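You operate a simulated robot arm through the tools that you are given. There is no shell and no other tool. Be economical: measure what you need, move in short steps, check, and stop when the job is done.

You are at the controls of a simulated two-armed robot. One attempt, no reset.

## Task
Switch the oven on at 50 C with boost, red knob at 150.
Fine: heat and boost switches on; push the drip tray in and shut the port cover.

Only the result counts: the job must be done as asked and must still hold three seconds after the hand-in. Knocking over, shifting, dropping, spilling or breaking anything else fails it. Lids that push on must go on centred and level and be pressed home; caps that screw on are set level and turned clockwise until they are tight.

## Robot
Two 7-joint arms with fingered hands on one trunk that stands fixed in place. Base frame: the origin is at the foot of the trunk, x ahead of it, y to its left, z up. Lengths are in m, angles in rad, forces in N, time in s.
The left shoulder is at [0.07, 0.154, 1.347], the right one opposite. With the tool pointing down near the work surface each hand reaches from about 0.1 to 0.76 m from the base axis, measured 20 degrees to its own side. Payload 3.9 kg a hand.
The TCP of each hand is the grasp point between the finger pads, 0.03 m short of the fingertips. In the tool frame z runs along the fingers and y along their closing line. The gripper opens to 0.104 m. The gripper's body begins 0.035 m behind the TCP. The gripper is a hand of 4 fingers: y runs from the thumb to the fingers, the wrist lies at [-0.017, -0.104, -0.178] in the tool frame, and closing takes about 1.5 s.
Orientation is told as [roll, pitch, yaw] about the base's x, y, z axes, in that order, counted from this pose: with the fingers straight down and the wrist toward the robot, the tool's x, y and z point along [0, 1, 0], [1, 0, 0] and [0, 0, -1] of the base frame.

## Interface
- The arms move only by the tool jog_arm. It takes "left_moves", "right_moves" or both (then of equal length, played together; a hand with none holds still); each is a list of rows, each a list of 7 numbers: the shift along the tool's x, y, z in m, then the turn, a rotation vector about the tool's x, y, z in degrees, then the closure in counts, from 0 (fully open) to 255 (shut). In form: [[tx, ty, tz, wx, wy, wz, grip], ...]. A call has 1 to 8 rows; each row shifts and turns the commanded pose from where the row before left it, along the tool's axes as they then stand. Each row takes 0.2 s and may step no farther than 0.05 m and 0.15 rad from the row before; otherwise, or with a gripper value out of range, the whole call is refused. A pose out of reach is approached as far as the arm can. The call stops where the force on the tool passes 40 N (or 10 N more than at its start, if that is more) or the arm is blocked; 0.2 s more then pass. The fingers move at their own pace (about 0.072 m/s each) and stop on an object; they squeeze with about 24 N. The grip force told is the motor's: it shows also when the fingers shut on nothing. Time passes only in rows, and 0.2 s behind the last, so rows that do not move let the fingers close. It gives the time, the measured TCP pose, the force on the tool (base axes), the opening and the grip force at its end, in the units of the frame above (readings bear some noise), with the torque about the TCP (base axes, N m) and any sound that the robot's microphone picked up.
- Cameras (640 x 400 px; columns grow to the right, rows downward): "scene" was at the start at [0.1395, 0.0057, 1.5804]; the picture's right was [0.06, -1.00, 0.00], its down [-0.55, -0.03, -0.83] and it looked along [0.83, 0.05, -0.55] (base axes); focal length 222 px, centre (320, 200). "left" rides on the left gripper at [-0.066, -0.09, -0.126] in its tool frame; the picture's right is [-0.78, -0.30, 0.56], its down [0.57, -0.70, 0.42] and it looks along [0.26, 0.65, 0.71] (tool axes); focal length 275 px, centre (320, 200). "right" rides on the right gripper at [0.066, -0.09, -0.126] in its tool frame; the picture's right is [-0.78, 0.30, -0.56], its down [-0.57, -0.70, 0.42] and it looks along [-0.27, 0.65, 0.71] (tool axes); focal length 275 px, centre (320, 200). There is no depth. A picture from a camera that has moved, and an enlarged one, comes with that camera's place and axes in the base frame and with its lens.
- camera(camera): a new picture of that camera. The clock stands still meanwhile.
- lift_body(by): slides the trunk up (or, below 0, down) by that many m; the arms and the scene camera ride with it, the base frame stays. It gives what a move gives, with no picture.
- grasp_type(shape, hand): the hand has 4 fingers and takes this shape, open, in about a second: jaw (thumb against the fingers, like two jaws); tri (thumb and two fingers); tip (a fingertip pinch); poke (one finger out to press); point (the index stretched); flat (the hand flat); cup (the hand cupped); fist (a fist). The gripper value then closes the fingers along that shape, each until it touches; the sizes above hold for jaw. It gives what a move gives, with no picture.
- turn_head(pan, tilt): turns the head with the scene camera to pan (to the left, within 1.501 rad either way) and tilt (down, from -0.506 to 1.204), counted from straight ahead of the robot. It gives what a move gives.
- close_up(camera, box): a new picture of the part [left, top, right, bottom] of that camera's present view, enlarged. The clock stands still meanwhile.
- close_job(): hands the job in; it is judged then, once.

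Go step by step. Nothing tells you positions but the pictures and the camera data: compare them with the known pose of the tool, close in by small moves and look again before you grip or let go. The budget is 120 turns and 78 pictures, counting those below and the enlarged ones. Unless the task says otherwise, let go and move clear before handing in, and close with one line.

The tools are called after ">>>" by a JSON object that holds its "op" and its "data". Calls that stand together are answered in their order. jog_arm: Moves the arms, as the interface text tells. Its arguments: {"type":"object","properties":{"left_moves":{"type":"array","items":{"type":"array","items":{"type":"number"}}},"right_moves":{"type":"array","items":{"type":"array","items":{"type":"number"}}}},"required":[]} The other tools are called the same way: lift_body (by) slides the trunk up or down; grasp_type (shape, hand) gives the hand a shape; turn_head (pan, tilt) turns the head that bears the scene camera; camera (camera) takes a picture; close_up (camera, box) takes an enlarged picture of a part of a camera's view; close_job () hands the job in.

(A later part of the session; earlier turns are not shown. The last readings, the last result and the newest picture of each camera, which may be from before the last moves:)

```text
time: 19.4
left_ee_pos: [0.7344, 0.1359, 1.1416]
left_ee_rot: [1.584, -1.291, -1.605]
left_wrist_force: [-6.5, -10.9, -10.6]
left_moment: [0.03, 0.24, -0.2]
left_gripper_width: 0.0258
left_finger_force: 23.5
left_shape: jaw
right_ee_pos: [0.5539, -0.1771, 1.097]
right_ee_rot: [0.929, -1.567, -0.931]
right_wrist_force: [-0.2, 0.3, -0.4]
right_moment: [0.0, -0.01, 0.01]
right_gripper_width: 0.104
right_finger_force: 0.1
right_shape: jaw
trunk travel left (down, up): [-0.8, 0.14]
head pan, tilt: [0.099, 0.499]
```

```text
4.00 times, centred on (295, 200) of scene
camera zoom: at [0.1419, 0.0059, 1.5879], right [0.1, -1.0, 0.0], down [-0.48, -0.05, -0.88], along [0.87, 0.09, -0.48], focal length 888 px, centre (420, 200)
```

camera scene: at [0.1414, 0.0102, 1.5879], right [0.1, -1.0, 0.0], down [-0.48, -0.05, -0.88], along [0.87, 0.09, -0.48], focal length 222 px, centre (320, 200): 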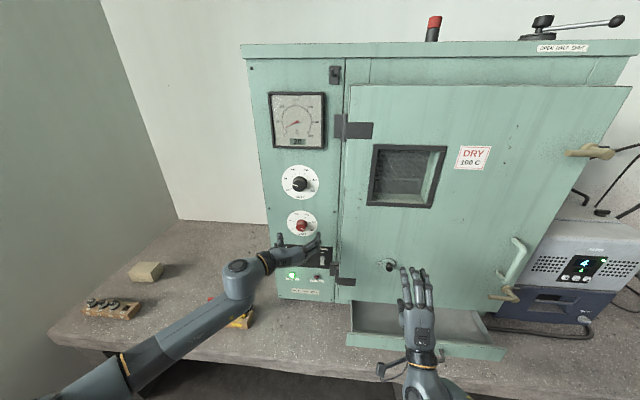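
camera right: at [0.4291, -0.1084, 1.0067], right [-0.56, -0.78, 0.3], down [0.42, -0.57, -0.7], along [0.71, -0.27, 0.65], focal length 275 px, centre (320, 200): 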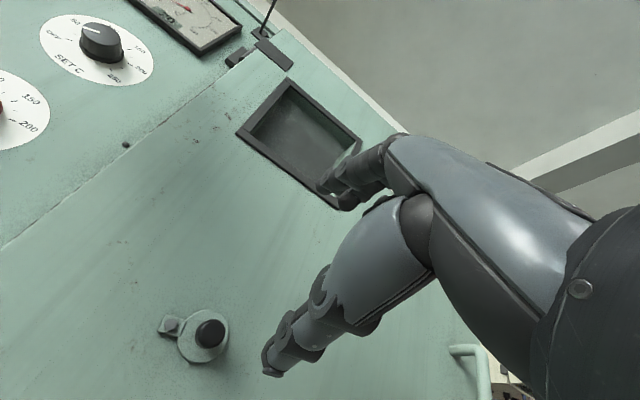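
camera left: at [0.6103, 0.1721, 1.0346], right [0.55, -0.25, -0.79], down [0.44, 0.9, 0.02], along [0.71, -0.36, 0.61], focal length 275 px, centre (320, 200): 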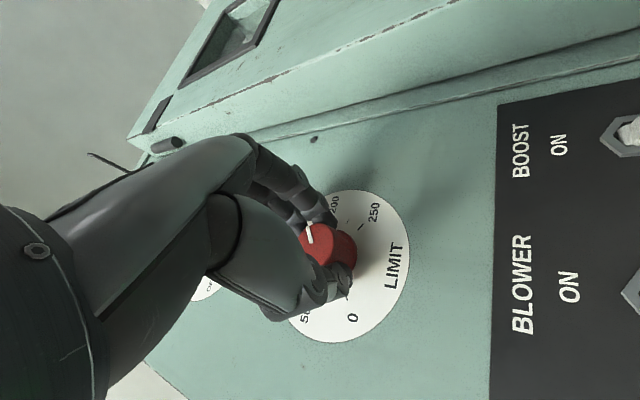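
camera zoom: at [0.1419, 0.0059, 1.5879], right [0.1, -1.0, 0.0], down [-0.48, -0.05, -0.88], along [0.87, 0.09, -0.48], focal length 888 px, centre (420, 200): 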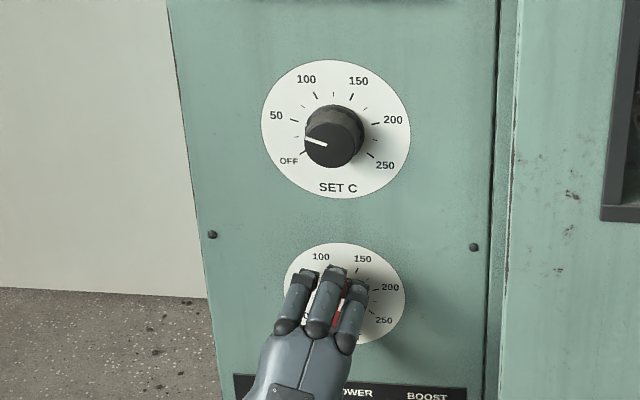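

By the left view the red pointer is about at +27°, i.e. near the 150 tick. I release, back off and check.

>>> {"op": "jog_arm", "data": {"left_moves": [[0, 0, 0, 0, 0, 0, 0], [0, 0, 0, 0, 0, 0, 0], [0, 0, 0, 0, 0, 0, 0], [0, 0, -0.04, 0, 0, 0, 0], [0, 0, -0.04, 0, 0, 0, 0], [0.03, 0, -0.03, 0, 0, 0, 0], [0.04, 0, 0, 0, 0, 0, 0]]}}

>>> {"op": "close_up", "data": {"camera": "scene", "box": [278, 160, 326, 244]}}

>>> {"op": "camera", "data": {"camera": "left"}}

```text
time: 20.9
left_ee_pos: [0.6257, 0.2132, 1.1605]
left_ee_rot: [1.589, -1.293, -1.605]
left_wrist_force: [0.2, 0.9, 0.8]
left_moment: [0.01, 0.03, -0.03]
left_gripper_width: 0.1038
left_finger_force: 0.0
left_shape: jaw
right_ee_pos: [0.5526, -0.1723, 1.0976]
right_ee_rot: [-0.378, -1.569, 0.379]
right_wrist_force: [0.4, -0.4, -0.1]
right_moment: [0.0, -0.06, -0.01]
right_gripper_width: 0.1039
right_finger_force: 0.1
right_shape: jaw
trunk travel left (down, up): [-0.8, 0.14]
head pan, tilt: [0.099, 0.499]
```

```text
4.76 times, centred on (302, 202) of scene
camera zoom: at [0.1418, 0.0122, 1.5879], right [0.1, -0.99, 0.0], down [-0.48, -0.05, -0.88], along [0.87, 0.09, -0.48], focal length 1058 px, centre (406, 190)
```

zoom: 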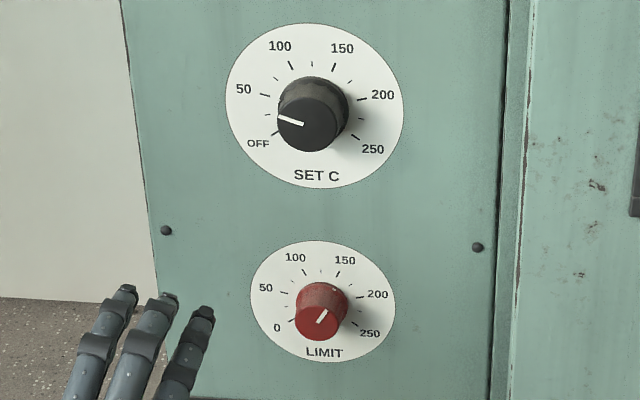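

```text
37 pictures are left
camera left: at [0.5005, 0.1769, 1.0562], right [0.55, -0.67, -0.49], down [0.44, 0.74, -0.52], along [0.71, 0.06, 0.7], focal length 275 px, centre (320, 200)
```

left: 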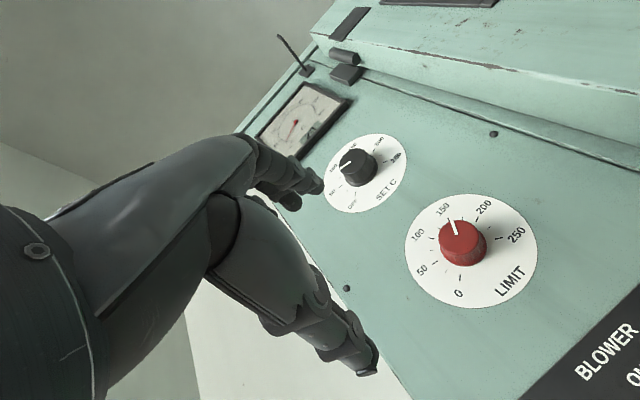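

Both look right; a sharper enlargement for the exact readings.

>>> {"op": "close_up", "data": {"camera": "scene", "box": [287, 208, 317, 232]}}

>>> {"op": "close_up", "data": {"camera": "left", "box": [400, 190, 540, 310]}}

>>> {"op": "close_up", "data": {"camera": "scene", "box": [282, 163, 322, 199]}}

```text
16.00 times, centred on (302, 220) of scene
camera zoom: at [0.1418, 0.0122, 1.5879], right [0.1, -0.99, 0.0], down [-0.48, -0.05, -0.88], along [0.87, 0.09, -0.48], focal length 3554 px, centre (608, -120)
```

zoom: 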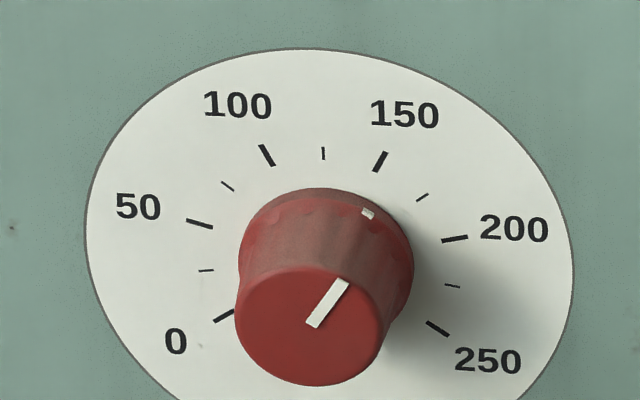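

```text
3.33 times, centred on (470, 250) of left
camera zoom: at [0.5005, 0.1769, 1.0562], right [0.55, -0.67, -0.49], down [0.44, 0.74, -0.52], along [0.71, 0.06, 0.7], focal length 918 px, centre (-180, 33)
```

zoom: 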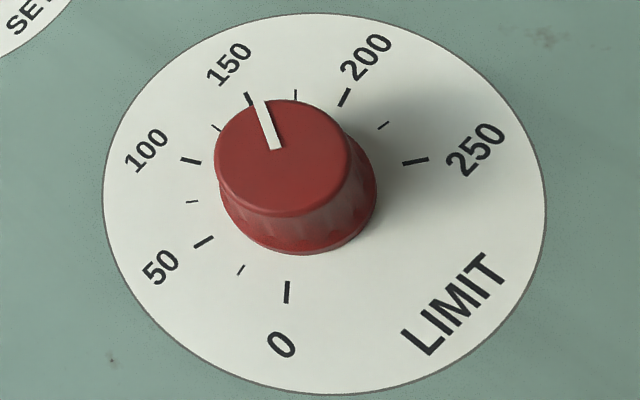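

```text
11.11 times, centred on (302, 181) of scene
camera zoom: at [0.1418, 0.0122, 1.5879], right [0.1, -0.99, 0.0], down [-0.48, -0.05, -0.88], along [0.87, 0.09, -0.48], focal length 2468 px, centre (520, 411)
```

zoom: 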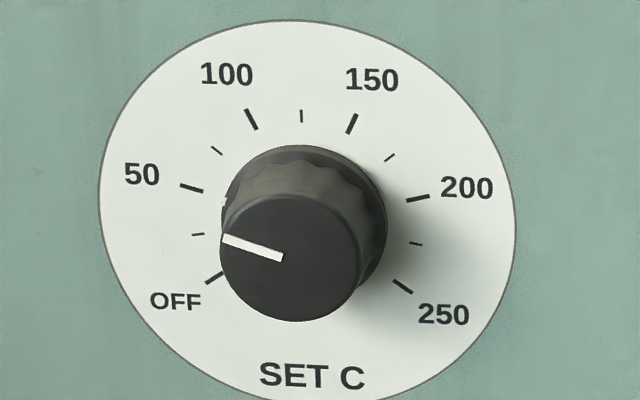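

The red pointer computes to about 157 (scale 1°/°C) and the black to about 51.7. I'll re-grip the red knob and turn it back about 7°.

>>> {"op": "jog_arm", "data": {"left_moves": [[0, 0, 0, 0, 0, 8, 0], [0, 0, 0, 0, 0, 8, 0], [0, 0, 0, 0, 0, 8, 0], [-0.035, 0.016, 0.01, 0, 0, 0, 0], [-0.035, 0.0165, 0.01, 0, 0, 0, 0], [0, 0, 0.044, 0, 0, 0, 0], [0, 0, 0.044, 0, 0, 0, 0]]}}

>>> {"op": "camera", "data": {"camera": "left"}}

```text
time: 22.6
left_ee_pos: [0.7338, 0.1332, 1.1396]
left_ee_rot: [1.573, -0.874, -1.592]
left_wrist_force: [-0.1, -0.3, -0.4]
left_moment: [0.04, 0.01, 0.0]
left_gripper_width: 0.1036
left_finger_force: 0.0
left_shape: jaw
right_ee_pos: [0.5559, -0.1752, 1.0956]
right_ee_rot: [0.341, -1.569, -0.342]
right_wrist_force: [1.0, -0.2, 0.6]
right_moment: [-0.01, -0.01, 0.0]
right_gripper_width: 0.1039
right_finger_force: 0.0
right_shape: jaw
trunk travel left (down, up): [-0.8, 0.14]
head pan, tilt: [0.099, 0.499]
```

```text
33 pictures are left
camera left: at [0.6091, 0.1429, 1.0283], right [0.55, -0.41, -0.72], down [0.44, 0.88, -0.17], along [0.71, -0.23, 0.67], focal length 275 px, centre (320, 200)
```

left: 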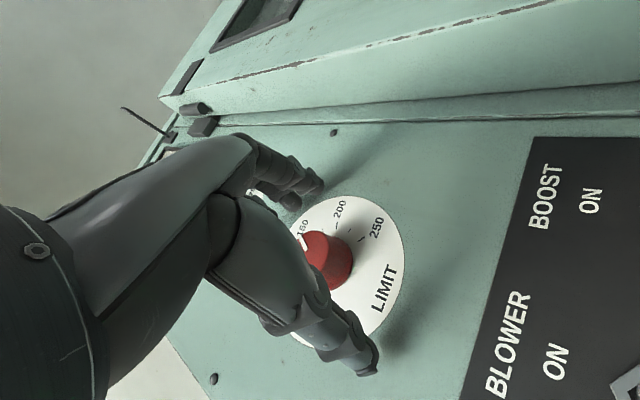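

I shift 5 mm left, close, and turn −7°.

>>> {"op": "jog_arm", "data": {"left_moves": [[0.004, -0.003, 0, 0, 0, 0, 60], [0, 0, 0, 0, 0, 0, 120], [0, 0, 0, 0, 0, 0, 180], [0, 0, 0, 0, 0, 0, 200], [0, 0, 0, 0, 0, 0, 200], [0, 0, 0, 0, 0, 0, 200], [0, 0, 0, 0, 0, -7, 200], [0, 0, 0, 0, 0, 0, 200]]}}

>>> {"op": "close_up", "data": {"camera": "left", "box": [250, 160, 450, 360]}}

```text
time: 24.4
left_ee_pos: [0.7328, 0.1368, 1.1421]
left_ee_rot: [1.579, -0.997, -1.597]
left_wrist_force: [0.1, -2.5, -0.8]
left_moment: [0.02, 0.0, -0.11]
left_gripper_width: 0.0249
left_finger_force: 24.3
left_shape: jaw
right_ee_pos: [0.5528, -0.1748, 1.0969]
right_ee_rot: [0.521, -1.568, -0.52]
right_wrist_force: [-1.5, -0.7, 0.4]
right_moment: [0.0, 0.01, -0.01]
right_gripper_width: 0.104
right_finger_force: 0.1
right_shape: jaw
trunk travel left (down, up): [-0.8, 0.14]
head pan, tilt: [0.099, 0.499]
```

```text
2.00 times, centred on (350, 260) of left
camera zoom: at [0.6069, 0.1333, 1.0301], right [0.55, -0.5, -0.67], down [0.44, 0.85, -0.27], along [0.71, -0.14, 0.69], focal length 551 px, centre (260, 80)
```

zoom: 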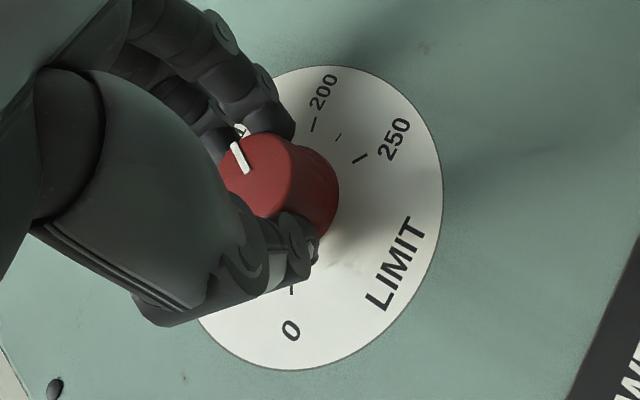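

Unclear from this angle; I open, back off and read again.

>>> {"op": "jog_arm", "data": {"left_moves": [[0, 0, 0, 0, 0, 0, 0], [0, 0, 0, 0, 0, 0, 0], [0, 0, 0, 0, 0, 0, 0], [0, 0, -0.045, 0, 0, 0, 0], [0, 0, -0.045, 0, 0, 0, 0], [0.02, -0.035, 0, 0, 0, 0, 0], [0.02, -0.035, 0, 0, 0, 0, 0]]}}

>>> {"op": "close_up", "data": {"camera": "scene", "box": [287, 208, 317, 232]}}

```text
time: 25.9
left_ee_pos: [0.6451, 0.2122, 1.1017]
left_ee_rot: [1.579, -0.999, -1.597]
left_wrist_force: [0.5, 0.8, -0.1]
left_moment: [-0.03, 0.02, -0.07]
left_gripper_width: 0.1037
left_finger_force: 0.1
left_shape: jaw
right_ee_pos: [0.5545, -0.172, 1.0973]
right_ee_rot: [-0.218, -1.568, 0.219]
right_wrist_force: [-0.2, -0.6, -0.3]
right_moment: [-0.02, -0.01, -0.02]
right_gripper_width: 0.1041
right_finger_force: 0.1
right_shape: jaw
trunk travel left (down, up): [-0.8, 0.14]
head pan, tilt: [0.099, 0.499]
```

```text
16.00 times, centred on (302, 220) of scene
camera zoom: at [0.1413, 0.0114, 1.588], right [0.1, -0.99, 0.0], down [-0.48, -0.05, -0.88], along [0.87, 0.09, -0.48], focal length 3554 px, centre (608, -120)
```

zoom: 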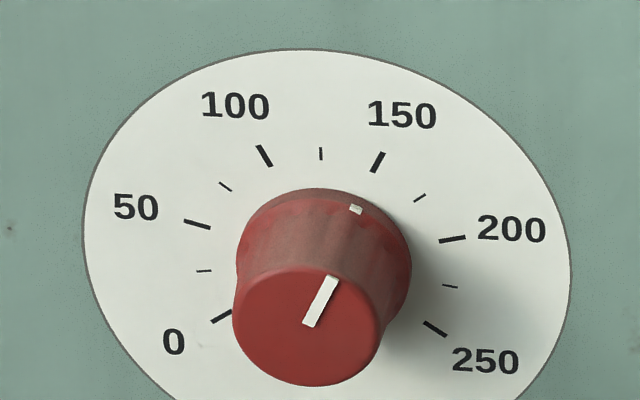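

Red now reads 150 (24.9°). Next the switches: I give the left hand the poke shape and look at where the fingertip is.

>>> {"op": "grasp_type", "data": {"hand": "left", "shape": "poke"}}

>>> {"op": "camera", "data": {"camera": "left"}}

>>> {"op": "camera", "data": {"camera": "scene"}}

```text
time: 26.9
left_ee_pos: [0.6454, 0.2071, 1.1015]
left_ee_rot: [1.581, -0.994, -1.597]
left_wrist_force: [0.6, 0.2, 0.3]
left_moment: [0.02, 0.03, 0.01]
left_gripper_width: 0.0
left_finger_force: 0.1
left_shape: poke
right_ee_pos: [0.5526, -0.1743, 1.0963]
right_ee_rot: [0.508, -1.568, -0.51]
right_wrist_force: [0.3, 0.2, -0.9]
right_moment: [0.02, 0.0, 0.04]
right_gripper_width: 0.1039
right_finger_force: 0.1
right_shape: jaw
trunk travel left (down, up): [-0.8, 0.14]
head pan, tilt: [0.099, 0.499]
```

```text
30 pictures are left
camera left: at [0.5206, 0.2051, 0.9905], right [0.55, -0.5, -0.67], down [0.44, 0.85, -0.27], along [0.71, -0.14, 0.69], focal length 275 px, centre (320, 200)
```

left: 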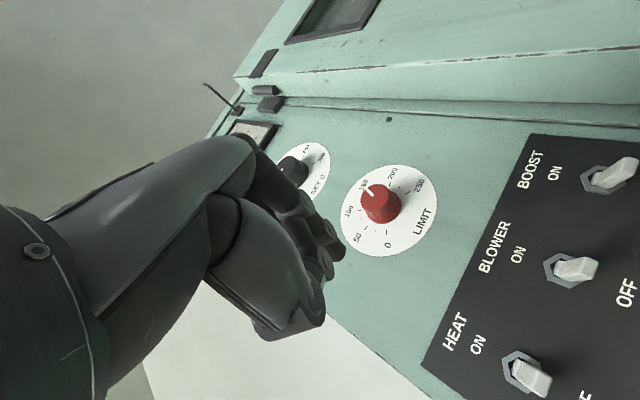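

```text
29 pictures are left
camera scene: at [0.1414, 0.0089, 1.588], right [0.1, -1.0, 0.0], down [-0.48, -0.05, -0.88], along [0.87, 0.09, -0.48], focal length 222 px, centre (320, 200)
```

scene: 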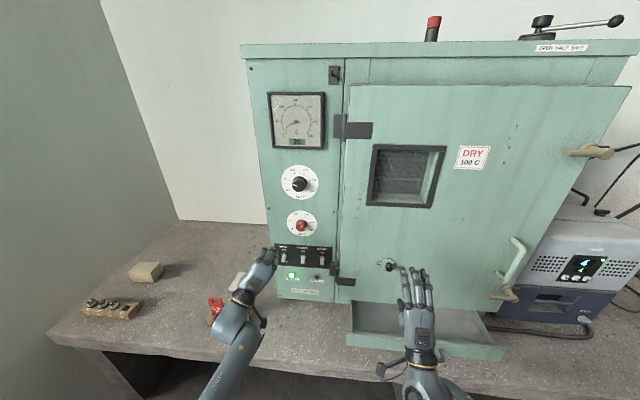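

>>> {"op": "close_up", "data": {"camera": "scene", "box": [230, 230, 346, 310]}}

>>> {"op": "close_up", "data": {"camera": "left", "box": [200, 130, 400, 350]}}

```text
5.00 times, centred on (288, 270) of scene
camera zoom: at [0.1414, 0.0089, 1.588], right [0.1, -1.0, 0.0], down [-0.48, -0.05, -0.88], along [0.87, 0.09, -0.48], focal length 1110 px, centre (480, -150)
```

zoom: 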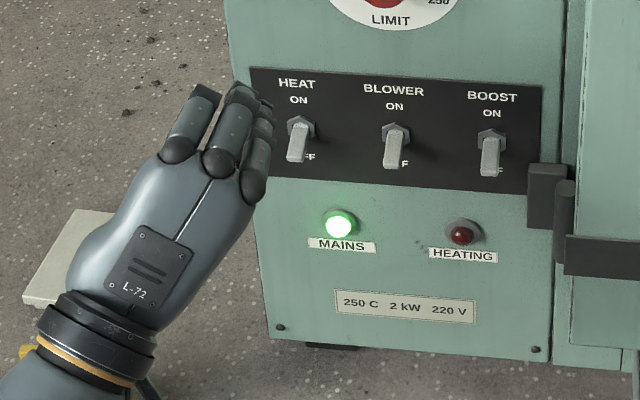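

```text
1.82 times, centred on (300, 240) of left
camera zoom: at [0.5206, 0.2051, 0.9905], right [0.55, -0.5, -0.67], down [0.44, 0.85, -0.27], along [0.71, -0.14, 0.69], focal length 500 px, centre (356, 127)
```

zoom: 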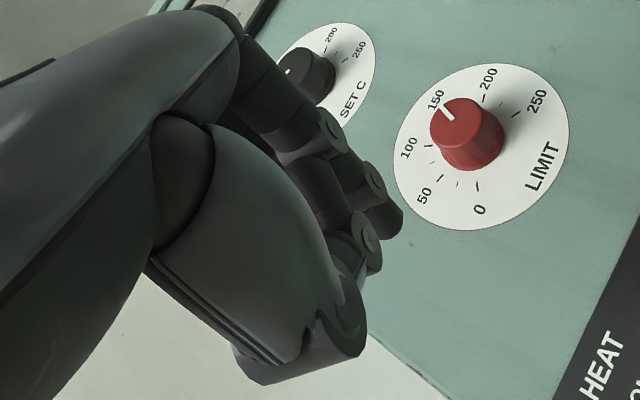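

The poke shape here is not clearly one finger out; I try "point" instead.

>>> {"op": "grasp_type", "data": {"hand": "left", "shape": "point"}}

>>> {"op": "camera", "data": {"camera": "left"}}

>>> {"op": "close_up", "data": {"camera": "scene", "box": [230, 230, 346, 310]}}

```text
time: 27.8
left_ee_pos: [0.6459, 0.208, 1.1018]
left_ee_rot: [1.579, -0.997, -1.597]
left_wrist_force: [-0.6, 0.0, 0.2]
left_moment: [0.01, 0.01, 0.0]
left_gripper_width: 0.0
left_finger_force: 0.0
left_shape: point
right_ee_pos: [0.553, -0.1749, 1.0967]
right_ee_rot: [0.463, -1.567, -0.462]
right_wrist_force: [0.6, -0.9, -0.6]
right_moment: [0.0, 0.03, -0.01]
right_gripper_width: 0.104
right_finger_force: 0.0
right_shape: jaw
trunk travel left (down, up): [-0.8, 0.14]
head pan, tilt: [0.099, 0.499]
```

```text
26 pictures are left
camera left: at [0.5204, 0.2054, 0.9906], right [0.55, -0.5, -0.67], down [0.44, 0.85, -0.27], along [0.71, -0.14, 0.69], focal length 275 px, centre (320, 200)
```

left: 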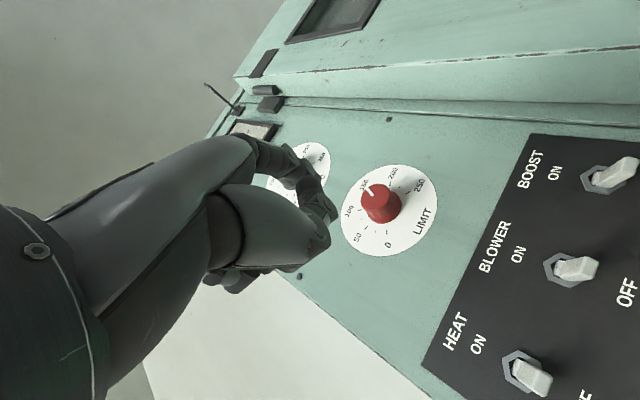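

```text
5.00 times, centred on (288, 270) of scene
camera zoom: at [0.1412, 0.0093, 1.588], right [0.1, -1.0, 0.0], down [-0.48, -0.05, -0.88], along [0.87, 0.09, -0.48], focal length 1110 px, centre (480, -150)
```

zoom: 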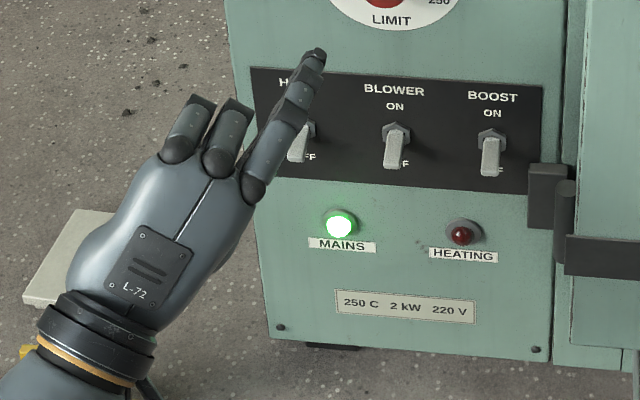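

Index stretched: its tip sits about tool (−0.013, 0.043, 0.042). The heat lever tip is near (0.737, 0.212, 0.987), so I roll the hand and bring the fingertip below and in front of it.

>>> {"op": "jog_arm", "data": {"left_moves": [[0, 0, 0, 0, 0, 8.5, 0], [0, 0, 0, 0, 0, 8.5, 0], [0, 0, 0, 0, 0, 8.5, 0], [-0.0278, -0.031, 0.003, 0, 0, 0, 0], [-0.0278, -0.031, 0.003, 0, 0, 0, 0], [-0.0278, -0.031, 0.003, 0, 0, 0, 0], [-0.0278, -0.031, 0.003, 0, 0, 0, 0]]}}

>>> {"op": "camera", "data": {"camera": "left"}}

>>> {"op": "close_up", "data": {"camera": "scene", "box": [230, 230, 346, 310]}}

```text
time: 29.4
left_ee_pos: [0.659, 0.2591, 0.943]
left_ee_rot: [1.576, -0.55, -1.59]
left_wrist_force: [0.6, 0.0, -0.8]
left_moment: [0.0, 0.01, -0.02]
left_gripper_width: 0.0001
left_finger_force: 0.1
left_shape: point
right_ee_pos: [0.5556, -0.176, 1.0968]
right_ee_rot: [0.267, -1.568, -0.269]
right_wrist_force: [0.7, -0.4, -1.1]
right_moment: [-0.01, -0.05, 0.02]
right_gripper_width: 0.1041
right_finger_force: 0.0
right_shape: jaw
trunk travel left (down, up): [-0.8, 0.14]
head pan, tilt: [0.099, 0.499]
```

```text
24 pictures are left
camera left: at [0.5341, 0.3049, 0.8398], right [0.56, -0.16, -0.81], down [0.44, 0.89, 0.12], along [0.7, -0.43, 0.57], focal length 275 px, centre (320, 200)
```

left: 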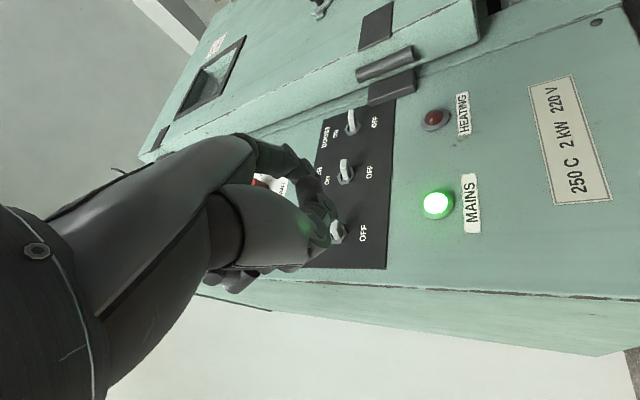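

```text
5.00 times, centred on (288, 270) of scene
camera zoom: at [0.1435, 0.0092, 1.5878], right [0.1, -1.0, 0.0], down [-0.48, -0.05, -0.88], along [0.87, 0.09, -0.48], focal length 1110 px, centre (480, -150)
```

zoom: 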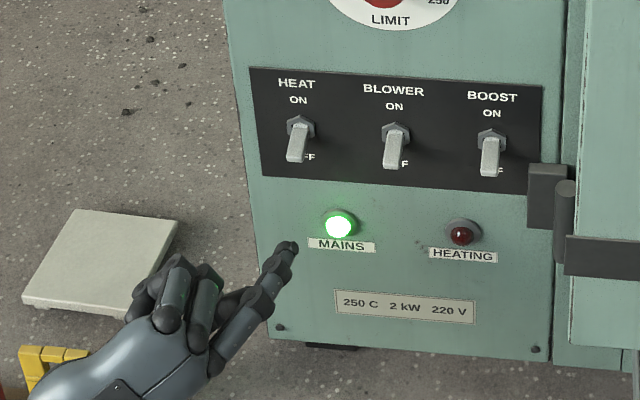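

Fingertip is in front of and below the heat lever, well lined up. I advance 50 mm and then lift.

>>> {"op": "jog_arm", "data": {"left_moves": [[0, 0, 0.025, 0, 0, 0, 0], [0, 0, 0.025, 0, 0, 0, 0], [0.0085, 0.0052, 0, 0, 0, 0, 0], [0.0085, 0.0052, 0, 0, 0, 0, 0], [0.0085, 0.0052, 0, 0, 0, 0, 0]]}}

>>> {"op": "close_up", "data": {"camera": "scene", "box": [230, 230, 346, 310]}}

```text
time: 30.6
left_ee_pos: [0.6832, 0.2578, 0.9743]
left_ee_rot: [1.576, -0.549, -1.589]
left_wrist_force: [-0.5, 0.2, -0.1]
left_moment: [-0.03, 0.01, -0.01]
left_gripper_width: 0.0
left_finger_force: 0.1
left_shape: point
left hand out of reach, approached as far as the arm can: row 2
right_ee_pos: [0.5525, -0.1754, 1.0972]
right_ee_rot: [0.515, -1.568, -0.515]
right_wrist_force: [0.3, 0.1, -0.5]
right_moment: [-0.03, -0.02, 0.0]
right_gripper_width: 0.1038
right_finger_force: 0.0
right_shape: jaw
trunk travel left (down, up): [-0.8, 0.14]
head pan, tilt: [0.099, 0.499]
```

```text
5.00 times, centred on (288, 270) of scene
camera zoom: at [0.1408, 0.0094, 1.588], right [0.1, -1.0, 0.0], down [-0.48, -0.05, -0.88], along [0.87, 0.09, -0.48], focal length 1110 px, centre (480, -150)
```

zoom: 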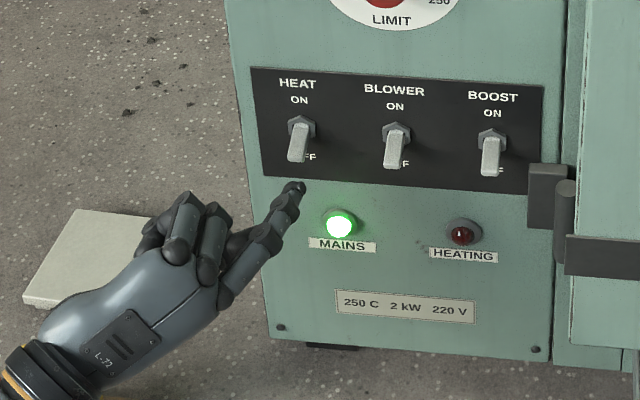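

The left arm ran out of reach at this height. I retreat, raise both hands by 0.24, and then lower the trunk by 0.22 so the shoulders sit nearer the work.

>>> {"op": "jog_arm", "data": {"left_moves": [[0, 0, -0.04, 0, 0, 0, 0], [0, 0, -0.04, 0, 0, 0, 0], [0.041, 0.025, 0, 0, 0, 0, 0], [0.041, 0.025, 0, 0, 0, 0, 0], [0.041, 0.025, 0, 0, 0, 0, 0], [0.041, 0.025, 0, 0, 0, 0, 0], [0.041, 0.025, 0, 0, 0, 0, 0]], "right_moves": [[0, 0, 0, 0, 0, 0, 0], [0, 0, 0, 0, 0, 0, 0], [0, 0.048, 0, 0, 0, 0, 0], [0, 0.048, 0, 0, 0, 0, 0], [0, 0.048, 0, 0, 0, 0, 0], [0, 0.048, 0, 0, 0, 0, 0], [0, 0.048, 0, 0, 0, 0, 0]]}}

>>> {"op": "lift_body", "data": {"by": -0.22}}

```text
time: 32.1
left_ee_pos: [0.6003, 0.26, 1.2147]
left_ee_rot: [1.575, -0.548, -1.589]
left_wrist_force: [-0.4, 0.3, -0.8]
left_moment: [-0.01, 0.01, 0.01]
left_gripper_width: 0.0002
left_finger_force: 0.1
left_shape: point
right_ee_pos: [0.5504, -0.1762, 1.3371]
right_ee_rot: [-0.124, -1.568, 0.124]
right_wrist_force: [0.5, -0.7, 0.1]
right_moment: [0.0, 0.0, 0.02]
right_gripper_width: 0.1036
right_finger_force: 0.1
right_shape: jaw
trunk travel left (down, up): [-0.8, 0.14]
head pan, tilt: [0.099, 0.499]
```

```text
time: 34.5
left_ee_pos: [0.6016, 0.2604, 0.9927]
left_ee_rot: [1.576, -0.55, -1.592]
left_wrist_force: [0.4, 0.1, 0.3]
left_moment: [0.0, -0.02, -0.01]
left_gripper_width: 0.0
left_finger_force: 0.0
left_shape: point
right_ee_pos: [0.5514, -0.1765, 1.1179]
right_ee_rot: [0.514, -1.569, -0.514]
right_wrist_force: [-0.3, 0.5, 0.7]
right_moment: [0.0, -0.02, -0.01]
right_gripper_width: 0.1039
right_finger_force: 0.0
right_shape: jaw
trunk travel left (down, up): [-0.58, 0.36]
head pan, tilt: [0.099, 0.499]
```

Trunk lowered. I bring the fingertip to z≈0.95 below the heat lever, advance to x≈0.75 and lift.

>>> {"op": "jog_arm", "data": {"left_moves": [[-0.033, -0.02, 0.0, 0, 0, 0, 0], [0, 0, 0.036, 0, 0, 0, 0], [0, 0, 0.036, 0, 0, 0, 0], [0, 0, 0.036, 0, 0, 0, 0], [0.0085, 0.0052, 0, 0, 0, 0, 0]]}}

>>> {"op": "camera", "data": {"camera": "left"}}

>>> {"op": "camera", "data": {"camera": "scene"}}

```text
time: 35.7
left_ee_pos: [0.7097, 0.2558, 0.9658]
left_ee_rot: [1.577, -0.549, -1.595]
left_wrist_force: [-0.3, 0.2, 0.1]
left_moment: [0.02, 0.04, 0.02]
left_gripper_width: 0.0002
left_finger_force: 0.1
left_shape: point
right_ee_pos: [0.5499, -0.1757, 1.1171]
right_ee_rot: [0.704, -1.57, -0.703]
right_wrist_force: [1.0, -0.2, 0.6]
right_moment: [0.0, -0.01, 0.03]
right_gripper_width: 0.1039
right_finger_force: 0.1
right_shape: jaw
trunk travel left (down, up): [-0.58, 0.36]
head pan, tilt: [0.099, 0.499]
```

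```text
21 pictures are left
camera left: at [0.585, 0.3014, 0.8618], right [0.56, -0.16, -0.81], down [0.44, 0.89, 0.12], along [0.7, -0.43, 0.57], focal length 275 px, centre (320, 200)
```

left: 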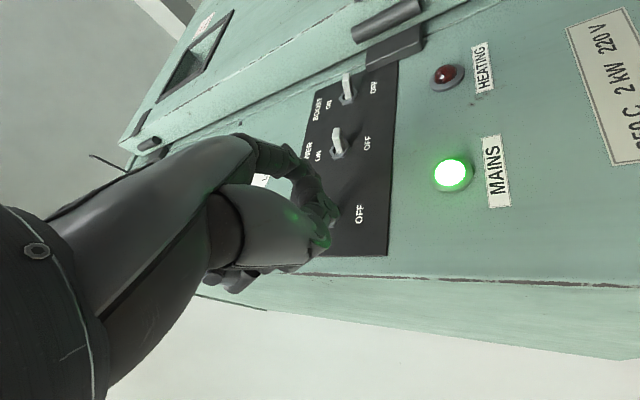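

```text
20 pictures are left
camera scene: at [0.1401, 0.0095, 1.3681], right [0.1, -0.99, 0.0], down [-0.48, -0.05, -0.88], along [0.87, 0.09, -0.48], focal length 222 px, centre (320, 200)
```

scene: 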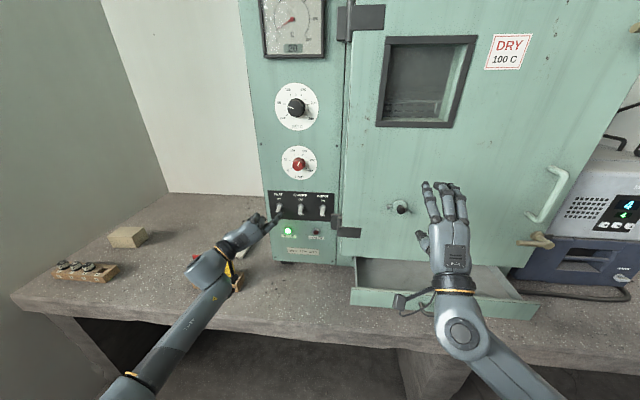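

Reach is good now and the finger is under the lever. I lift 4.5 cm in steps.

>>> {"op": "jog_arm", "data": {"left_moves": [[0.0105, 0.0015, 0, 0, 0, 0, 0], [0.0085, 0.0052, 0, 0, 0, 0, 0], [0.0085, 0.0052, 0, 0, 0, 0, 0], [0.0085, 0.0052, 0, 0, 0, 0, 0]]}}

>>> {"op": "close_up", "data": {"camera": "scene", "box": [240, 170, 356, 270]}}

```text
time: 36.7
left_ee_pos: [0.7094, 0.2607, 1.0051]
left_ee_rot: [1.578, -0.551, -1.592]
left_wrist_force: [0.3, -0.8, -1.5]
left_moment: [0.01, 0.03, 0.02]
left_gripper_width: 0.0
left_finger_force: 0.1
left_shape: point
right_ee_pos: [0.5511, -0.1758, 1.1176]
right_ee_rot: [0.526, -1.57, -0.525]
right_wrist_force: [-0.4, 0.1, -0.4]
right_moment: [0.01, 0.01, -0.02]
right_gripper_width: 0.1038
right_finger_force: 0.0
right_shape: jaw
trunk travel left (down, up): [-0.58, 0.36]
head pan, tilt: [0.099, 0.499]
```

```text
4.00 times, centred on (298, 220) of scene
camera zoom: at [0.141, 0.0093, 1.368], right [0.1, -1.0, 0.0], down [-0.48, -0.05, -0.88], along [0.87, 0.09, -0.48], focal length 888 px, centre (408, 120)
```

zoom: 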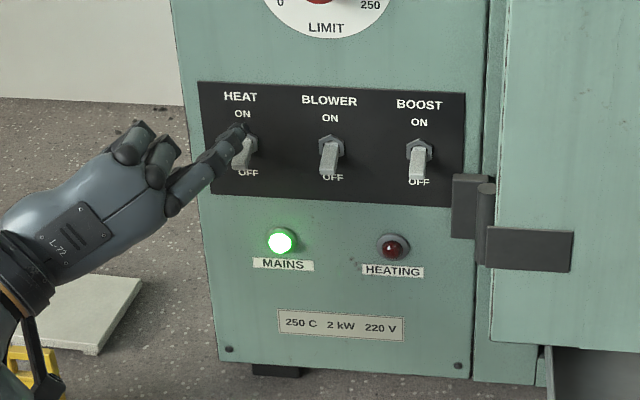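

The finger passed in front of the lever: re-triangulating, its tip is only about 17 mm beyond the TCP and 59 mm to the right. I go back, reposition further in and left, and lift again.

>>> {"op": "jog_arm", "data": {"left_moves": [[0, 0, -0.04, 0, 0, 0, 0], [-0.0233, -0.0195, 0, 0, 0, 0, 0], [-0.0233, -0.0195, 0, 0, 0, 0, 0], [0, 0, 0.034, 0, 0, 0, 0], [0, 0, 0.034, 0, 0, 0, 0], [0.0085, 0.0052, 0, 0, 0, 0, 0]]}}

>>> {"op": "close_up", "data": {"camera": "scene", "box": [240, 170, 356, 270]}}

```text
time: 38.1
left_ee_pos: [0.7381, 0.2694, 0.9547]
left_ee_rot: [1.577, -0.551, -1.591]
left_wrist_force: [-0.7, -0.9, -2.2]
left_moment: [0.08, -0.03, -0.01]
left_gripper_width: 0.0961
left_finger_force: 0.1
left_shape: point
right_ee_pos: [0.5502, -0.1765, 1.1165]
right_ee_rot: [0.477, -1.569, -0.478]
right_wrist_force: [-0.8, -0.1, 0.4]
right_moment: [-0.02, 0.01, 0.01]
right_gripper_width: 0.104
right_finger_force: 0.0
right_shape: jaw
trunk travel left (down, up): [-0.58, 0.36]
head pan, tilt: [0.099, 0.499]
```

```text
4.00 times, centred on (298, 220) of scene
camera zoom: at [0.1407, 0.0096, 1.368], right [0.1, -1.0, 0.0], down [-0.48, -0.05, -0.88], along [0.87, 0.09, -0.48], focal length 888 px, centre (408, 120)
```

zoom: 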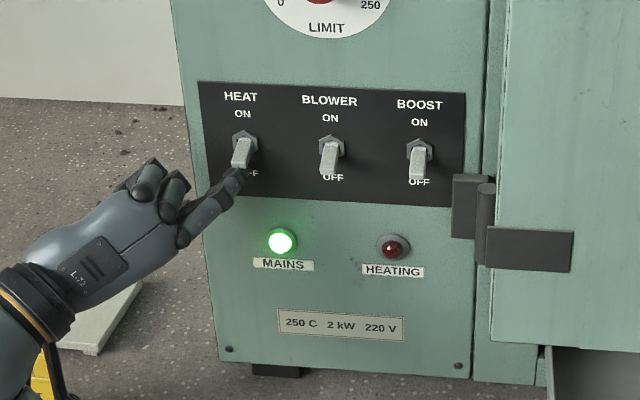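

The fingertip is now touching the underside of the heat lever. I keep lifting.

>>> {"op": "jog_arm", "data": {"left_moves": [[0.0085, 0.0052, 0, 0, 0, 0, 0], [0.0085, 0.0052, 0, 0, 0, 0, 0], [0.0085, 0.0052, 0, 0, 0, 0, 0], [0.0085, 0.0052, 0, 0, 0, 0, 0]]}}

>>> {"op": "close_up", "data": {"camera": "scene", "box": [240, 170, 356, 270]}}

```text
time: 38.9
left_ee_pos: [0.7364, 0.2671, 0.9671]
left_ee_rot: [1.554, -0.539, -1.581]
left_wrist_force: [-2.2, -1.4, -5.9]
left_moment: [0.47, 0.17, -0.11]
left_gripper_width: 0.0959
left_finger_force: 0.1
left_shape: point
right_ee_pos: [0.551, -0.1768, 1.1168]
right_ee_rot: [0.628, -1.568, -0.63]
right_wrist_force: [0.2, -0.9, 0.1]
right_moment: [-0.01, -0.01, 0.02]
right_gripper_width: 0.1035
right_finger_force: 0.1
right_shape: jaw
trunk travel left (down, up): [-0.58, 0.36]
head pan, tilt: [0.099, 0.499]
stopped in row 3 (left hand): the force on the tool passed its limit at 46 N (the readings are from after the stop); the commanded pose is now the measured one
```

```text
4.00 times, centred on (298, 220) of scene
camera zoom: at [0.1413, 0.0093, 1.3682], right [0.1, -0.99, 0.0], down [-0.48, -0.05, -0.88], along [0.87, 0.09, -0.48], focal length 888 px, centre (408, 120)
```

zoom: 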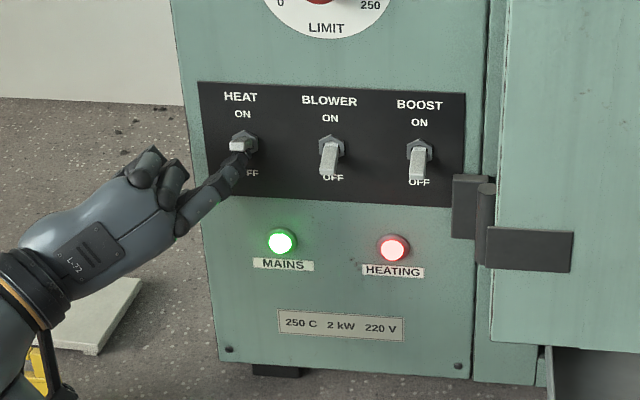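

Heat is on (HEATING lamp lit). I go down, back, and 143 mm right to the boost lever.

>>> {"op": "jog_arm", "data": {"left_moves": [[-0.023, -0.0141, 0, 0, 0, 0, 0], [0, 0, -0.03, 0, 0, 0, 0], [0, 0, -0.035, 0, 0, 0, 0], [-0.0249, 0.0407, 0, 0, 0, 0, 0], [-0.0249, 0.0407, 0, 0, 0, 0, 0], [-0.0249, 0.0407, 0, 0, 0, 0, 0], [0, 0, 0.033, 0, 0, 0, 0]]}}

>>> {"op": "close_up", "data": {"camera": "scene", "box": [240, 170, 356, 270]}}

```text
time: 40.5
left_ee_pos: [0.7034, 0.1268, 0.9397]
left_ee_rot: [1.554, -0.538, -1.581]
left_wrist_force: [-0.2, 0.3, -0.5]
left_moment: [-0.05, 0.0, -0.04]
left_gripper_width: 0.0963
left_finger_force: 0.2
left_shape: point
right_ee_pos: [0.5522, -0.1757, 1.1159]
right_ee_rot: [0.19, -1.568, -0.19]
right_wrist_force: [-0.2, 1.1, -0.5]
right_moment: [-0.05, 0.03, -0.02]
right_gripper_width: 0.1037
right_finger_force: 0.0
right_shape: jaw
trunk travel left (down, up): [-0.58, 0.36]
head pan, tilt: [0.099, 0.499]
```

```text
4.00 times, centred on (298, 220) of scene
camera zoom: at [0.1432, 0.0097, 1.3677], right [0.1, -1.0, 0.0], down [-0.48, -0.05, -0.88], along [0.87, 0.09, -0.48], focal length 888 px, centre (408, 120)
```

zoom: 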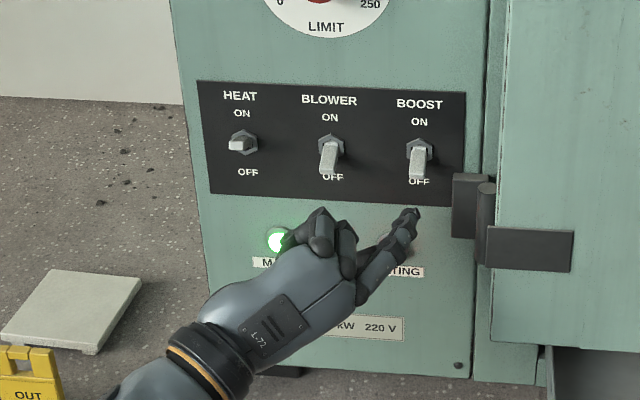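

Fingertip lines up under the boost lever. To keep the curled fingers clear of the blower lever I advance only 22 mm, then lift gently.

>>> {"op": "jog_arm", "data": {"left_moves": [[-0.0015, 0.0025, 0.022, 0, 0, 0, 0], [0.0085, 0.0052, 0, 0, 0, 0, 0], [0.0085, 0.0052, 0, 0, 0, 0, 0]]}}

>>> {"op": "close_up", "data": {"camera": "scene", "box": [240, 170, 356, 270]}}

```text
time: 41.2
left_ee_pos: [0.7242, 0.1223, 0.9615]
left_ee_rot: [1.557, -0.54, -1.582]
left_wrist_force: [0.4, 0.5, -0.6]
left_moment: [0.04, 0.03, -0.03]
left_gripper_width: 0.0958
left_finger_force: 0.0
left_shape: point
right_ee_pos: [0.5506, -0.176, 1.1157]
right_ee_rot: [0.509, -1.566, -0.509]
right_wrist_force: [-0.2, 0.4, -0.8]
right_moment: [-0.03, 0.02, -0.01]
right_gripper_width: 0.1038
right_finger_force: 0.1
right_shape: jaw
trunk travel left (down, up): [-0.58, 0.36]
head pan, tilt: [0.099, 0.499]
```

```text
4.00 times, centred on (298, 220) of scene
camera zoom: at [0.1416, 0.009, 1.3679], right [0.1, -0.99, 0.0], down [-0.48, -0.05, -0.88], along [0.87, 0.09, -0.48], focal length 888 px, centre (408, 120)
```

zoom: 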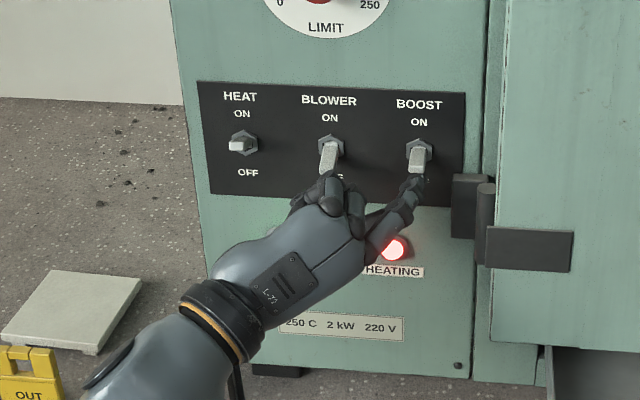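

The tip is right under the boost lever; I lift on.

>>> {"op": "jog_arm", "data": {"left_moves": [[0.0085, 0.0052, 0, 0, 0, 0, 0], [0.0085, 0.0052, 0, 0, 0, 0, 0], [0.0085, 0.0052, 0, 0, 0, 0, 0]]}}

>>> {"op": "close_up", "data": {"camera": "scene", "box": [240, 170, 356, 270]}}

```text
time: 42.0
left_ee_pos: [0.7231, 0.1227, 0.973]
left_ee_rot: [1.537, -0.53, -1.573]
left_wrist_force: [-3.4, -0.4, -6.5]
left_moment: [0.42, 0.09, -0.17]
left_gripper_width: 0.0961
left_finger_force: 0.0
left_shape: point
right_ee_pos: [0.5506, -0.1764, 1.117]
right_ee_rot: [0.564, -1.57, -0.565]
right_wrist_force: [-0.4, -0.1, 0.8]
right_moment: [0.02, 0.0, 0.0]
right_gripper_width: 0.1041
right_finger_force: 0.0
right_shape: jaw
trunk travel left (down, up): [-0.58, 0.36]
head pan, tilt: [0.099, 0.499]
stopped in row 3 (left hand): the force on the tool passed its limit at 47 N (the readings are from after the stop); the commanded pose is now the measured one
```

```text
4.00 times, centred on (298, 220) of scene
camera zoom: at [0.1417, 0.0092, 1.3681], right [0.1, -1.0, 0.0], down [-0.48, -0.05, -0.88], along [0.87, 0.09, -0.48], focal length 888 px, centre (408, 120)
```

zoom: 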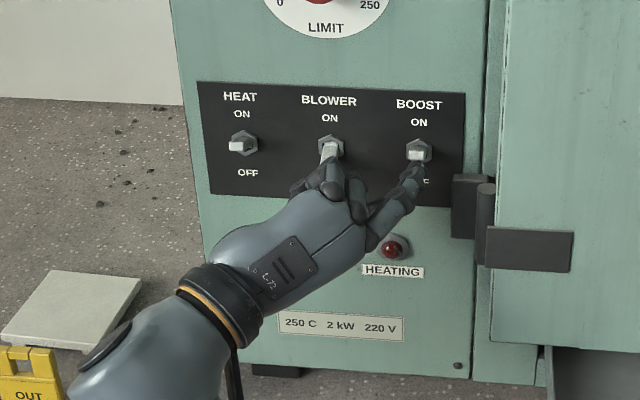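

Boost is on too, blower still off. I withdraw the left hand, and bring the right one, closed, in front of the port-cover knob.

>>> {"op": "jog_arm", "data": {"left_moves": [[-0.013, -0.008, 0, 0, 0, 0, 0], [-0.01, -0.006, -0.03, 0, 0, 0, 0], [0, 0, -0.045, 0, 0, 0, 0], [0, 0, -0.045, 0, 0, 0, 0], [0.025, -0.03, 0, 0, 0, 0, 0], [0.025, -0.03, 0, 0, 0, 0, 0], [0.02, -0.03, 0, 0, 0, 0, 0]], "right_moves": [[0.007, -0.034, 0, 0, 0, 0, 255], [0.0075, -0.033, 0, 0, 0, 0, 255], [0, 0, 0, 0, 0, 0, 255], [0, 0, 0, 0, 0, 0, 255], [0, 0, 0.03, 0, 0, 0, 255], [0, 0, 0.03, 0, 0, 0, 255], [0, 0, 0, 0, 0, 0, 255]]}}

>>> {"op": "camera", "data": {"camera": "right"}}

>>> {"op": "camera", "data": {"camera": "scene"}}

```text
time: 43.6
left_ee_pos: [0.6064, 0.2359, 0.9656]
left_ee_rot: [1.538, -0.536, -1.575]
left_wrist_force: [-0.7, 0.6, 0.3]
left_moment: [-0.04, -0.02, 0.0]
left_gripper_width: 0.0958
left_finger_force: 0.1
left_shape: point
right_ee_pos: [0.6099, -0.1628, 1.0507]
right_ee_rot: [0.193, -1.569, -0.193]
right_wrist_force: [0.0, 0.8, -0.4]
right_moment: [-0.02, 0.03, -0.02]
right_gripper_width: 0.0001
right_finger_force: 23.8
right_shape: jaw
trunk travel left (down, up): [-0.58, 0.36]
head pan, tilt: [0.099, 0.499]
```

```text
13 pictures are left
camera right: at [0.4843, -0.0965, 0.9608], right [-0.56, -0.78, 0.3], down [0.42, -0.57, -0.7], along [0.71, -0.27, 0.65], focal length 275 px, centre (320, 200)
```

right: 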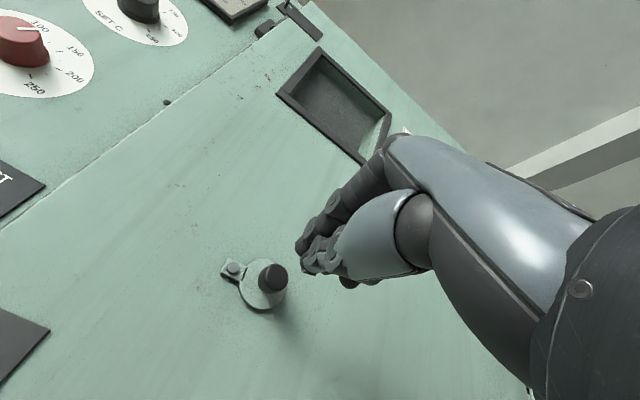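

```text
12 pictures are left
camera scene: at [0.1405, 0.0103, 1.368], right [0.1, -0.99, 0.0], down [-0.48, -0.05, -0.88], along [0.87, 0.09, -0.48], focal length 222 px, centre (320, 200)
```

scene: 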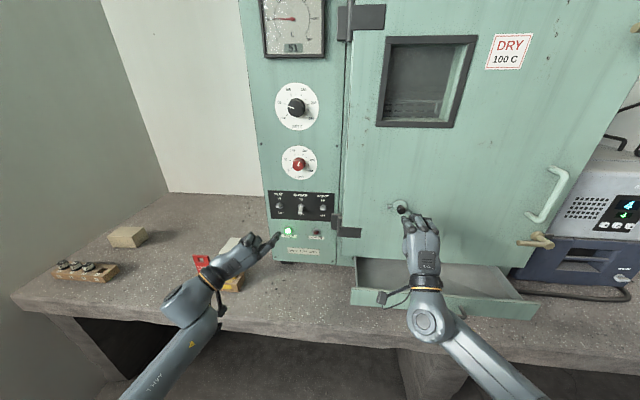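

The gauge now reads 51, so heating works. The fist is lined up with the cover's knob (y −0.163, z 1.05); I press in gently.

>>> {"op": "jog_arm", "data": {"right_moves": [[0, 0, 0.03, 0, 0, 0, 255], [0, 0, 0.015, 0, 0, 0, 255], [0, 0, 0.008, 0, 0, 0, 255], [0, 0, 0.008, 0, 0, 0, 255], [0, 0, 0.008, 0, 0, 0, 255], [0, 0, 0.008, 0, 0, 0, 255]]}}

>>> {"op": "close_up", "data": {"camera": "right", "box": [200, 220, 360, 330]}}

```text
time: 44.4
left_ee_pos: [0.6006, 0.2348, 0.9712]
left_ee_rot: [1.549, -0.531, -1.58]
left_wrist_force: [0.3, -0.4, -0.2]
left_moment: [-0.01, -0.01, 0.0]
left_gripper_width: 0.0961
left_finger_force: 0.0
left_shape: point
right_ee_pos: [0.6516, -0.1622, 1.0507]
right_ee_rot: [2.924, -1.562, -2.918]
right_wrist_force: [-47.3, -8.0, -4.0]
right_moment: [-0.09, 0.46, -0.24]
right_gripper_width: 0.0
right_finger_force: 23.7
right_shape: jaw
trunk travel left (down, up): [-0.58, 0.36]
head pan, tilt: [0.099, 0.499]
stopped in row 3 (right hand): the force on the tool passed its limit at 53 N (the readings are from after the stop); the commanded pose is now the measured one
```

```text
3.64 times, centred on (280, 275) of right
camera zoom: at [0.5261, -0.0958, 0.9605], right [-0.56, -0.78, 0.29], down [0.43, -0.57, -0.7], along [0.71, -0.26, 0.65], focal length 1001 px, centre (466, -73)
```

zoom: 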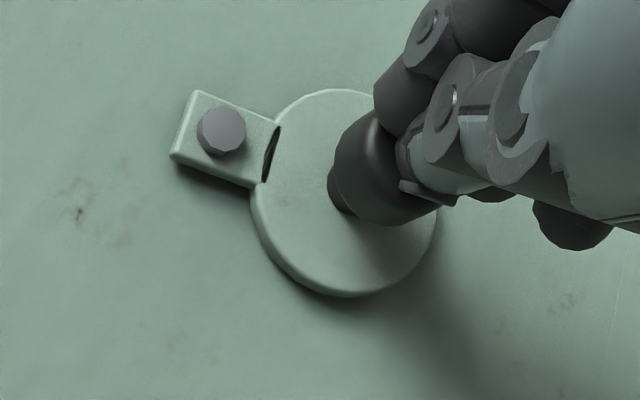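

Pressing met a solid stop at 47 N with no visible movement, so the cover isn't simply a push flap. I back off and look at it from the lower scene viewpoint.

>>> {"op": "jog_arm", "data": {"right_moves": [[0, 0, -0.04, 0, 0, 0, 0], [0.0, -0.04, -0.04, 0, 0, 0, 0], [0, -0.04, 0, 0, 0, 0, 0]]}}

>>> {"op": "close_up", "data": {"camera": "scene", "box": [380, 192, 420, 222]}}

```text
refused: row 2 steps farther than a row can; nothing moved
```

```text
13.33 times, centred on (400, 207) of scene
camera zoom: at [0.1303, 0.0055, 1.369], right [0.09, -1.0, 0.0], down [-0.47, -0.04, -0.88], along [0.88, 0.08, -0.47], focal length 2961 px, centre (-747, 107)
```

zoom: 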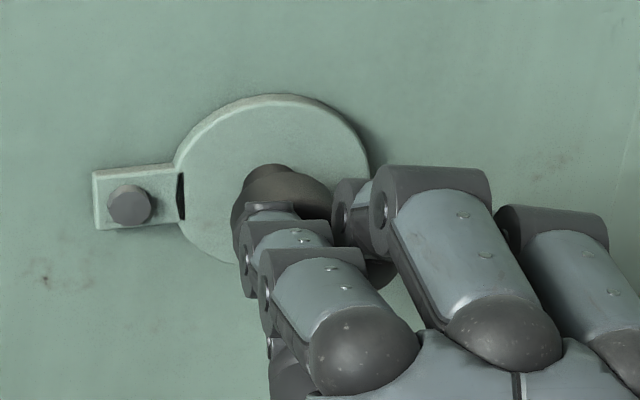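

The cover looks unchanged by the push. I back off, open the hand and grip its knob to feel which way it moves.

>>> {"op": "jog_arm", "data": {"right_moves": [[0, 0, -0.04, 0, 0, 0, 150], [0, 0, -0.02, 0, 0, 0, 80], [0, 0, 0, 0, 0, 0, 80], [0, 0, 0, 0, 0, 0, 80]]}}

>>> {"op": "close_up", "data": {"camera": "right", "box": [190, 220, 370, 330]}}

```text
time: 45.4
left_ee_pos: [0.6061, 0.2372, 0.9676]
left_ee_rot: [1.54, -0.533, -1.573]
left_wrist_force: [-0.8, 0.4, -0.3]
left_moment: [-0.01, 0.01, 0.04]
left_gripper_width: 0.0961
left_finger_force: 0.1
left_shape: point
right_ee_pos: [0.5985, -0.163, 1.045]
right_ee_rot: [-0.124, -1.568, 0.126]
right_wrist_force: [0.5, 0.7, -0.3]
right_moment: [-0.02, 0.02, -0.01]
right_gripper_width: 0.0711
right_finger_force: 0.0
right_shape: jaw
trunk travel left (down, up): [-0.58, 0.36]
head pan, tilt: [0.099, 0.499]
```

```text
3.56 times, centred on (280, 275) of right
camera zoom: at [0.4734, -0.0963, 0.9555], right [-0.55, -0.78, 0.3], down [0.43, -0.57, -0.7], along [0.72, -0.26, 0.65], focal length 979 px, centre (462, -67)
```

zoom: 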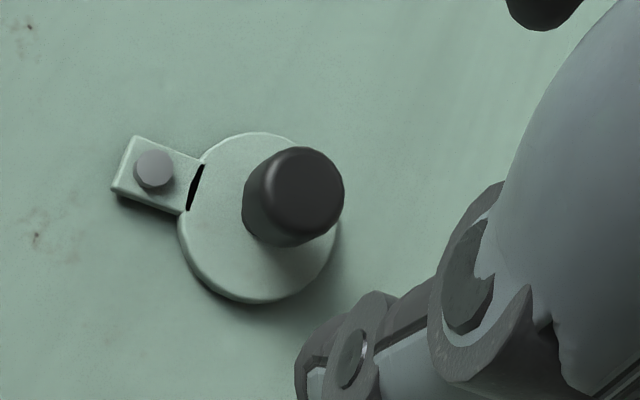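

The dark slit by the hinge tab shows again. I move in around the knob and grip it.

>>> {"op": "jog_arm", "data": {"right_moves": [[0, 0.005, 0.035, 0, 0, 0, 80], [0, 0, 0.035, 0, 0, 0, 80], [0, 0, 0, 0, 0, 0, 150], [0, 0, 0, 0, 0, 0, 220], [0, 0, 0, 0, 0, 0, 220], [0, 0, 0, 0, 0, 0, 220]]}}

>>> {"op": "jog_arm", "data": {"right_moves": [[0, 0, -0.005, 0, 0, 0, 220], [0, 0, -0.005, 0, 0, 0, 220]]}}

```text
time: 46.8
left_ee_pos: [0.6084, 0.2368, 0.9663]
left_ee_rot: [1.538, -0.532, -1.573]
left_wrist_force: [1.0, -0.5, 0.4]
left_moment: [0.01, 0.02, -0.01]
left_gripper_width: 0.096
left_finger_force: 0.1
left_shape: point
right_ee_pos: [0.6713, -0.1613, 1.0474]
right_ee_rot: [-0.176, -1.567, 0.179]
right_wrist_force: [1.4, 1.5, -1.3]
right_moment: [-0.01, 0.03, 0.01]
right_gripper_width: 0.0142
right_finger_force: 24.0
right_shape: jaw
trunk travel left (down, up): [-0.58, 0.36]
head pan, tilt: [0.099, 0.499]
```

```text
time: 47.4
left_ee_pos: [0.6114, 0.2383, 0.9636]
left_ee_rot: [1.534, -0.532, -1.57]
left_wrist_force: [-0.8, -0.2, 0.4]
left_moment: [-0.01, -0.02, 0.02]
left_gripper_width: 0.0961
left_finger_force: 0.0
left_shape: point
right_ee_pos: [0.6663, -0.1599, 1.0476]
right_ee_rot: [-0.132, -1.562, 0.137]
right_wrist_force: [24.8, 0.8, -1.1]
right_moment: [0.0, 0.02, 0.04]
right_gripper_width: 0.0126
right_finger_force: 24.5
right_shape: jaw
trunk travel left (down, up): [-0.58, 0.36]
head pan, tilt: [0.099, 0.499]
```

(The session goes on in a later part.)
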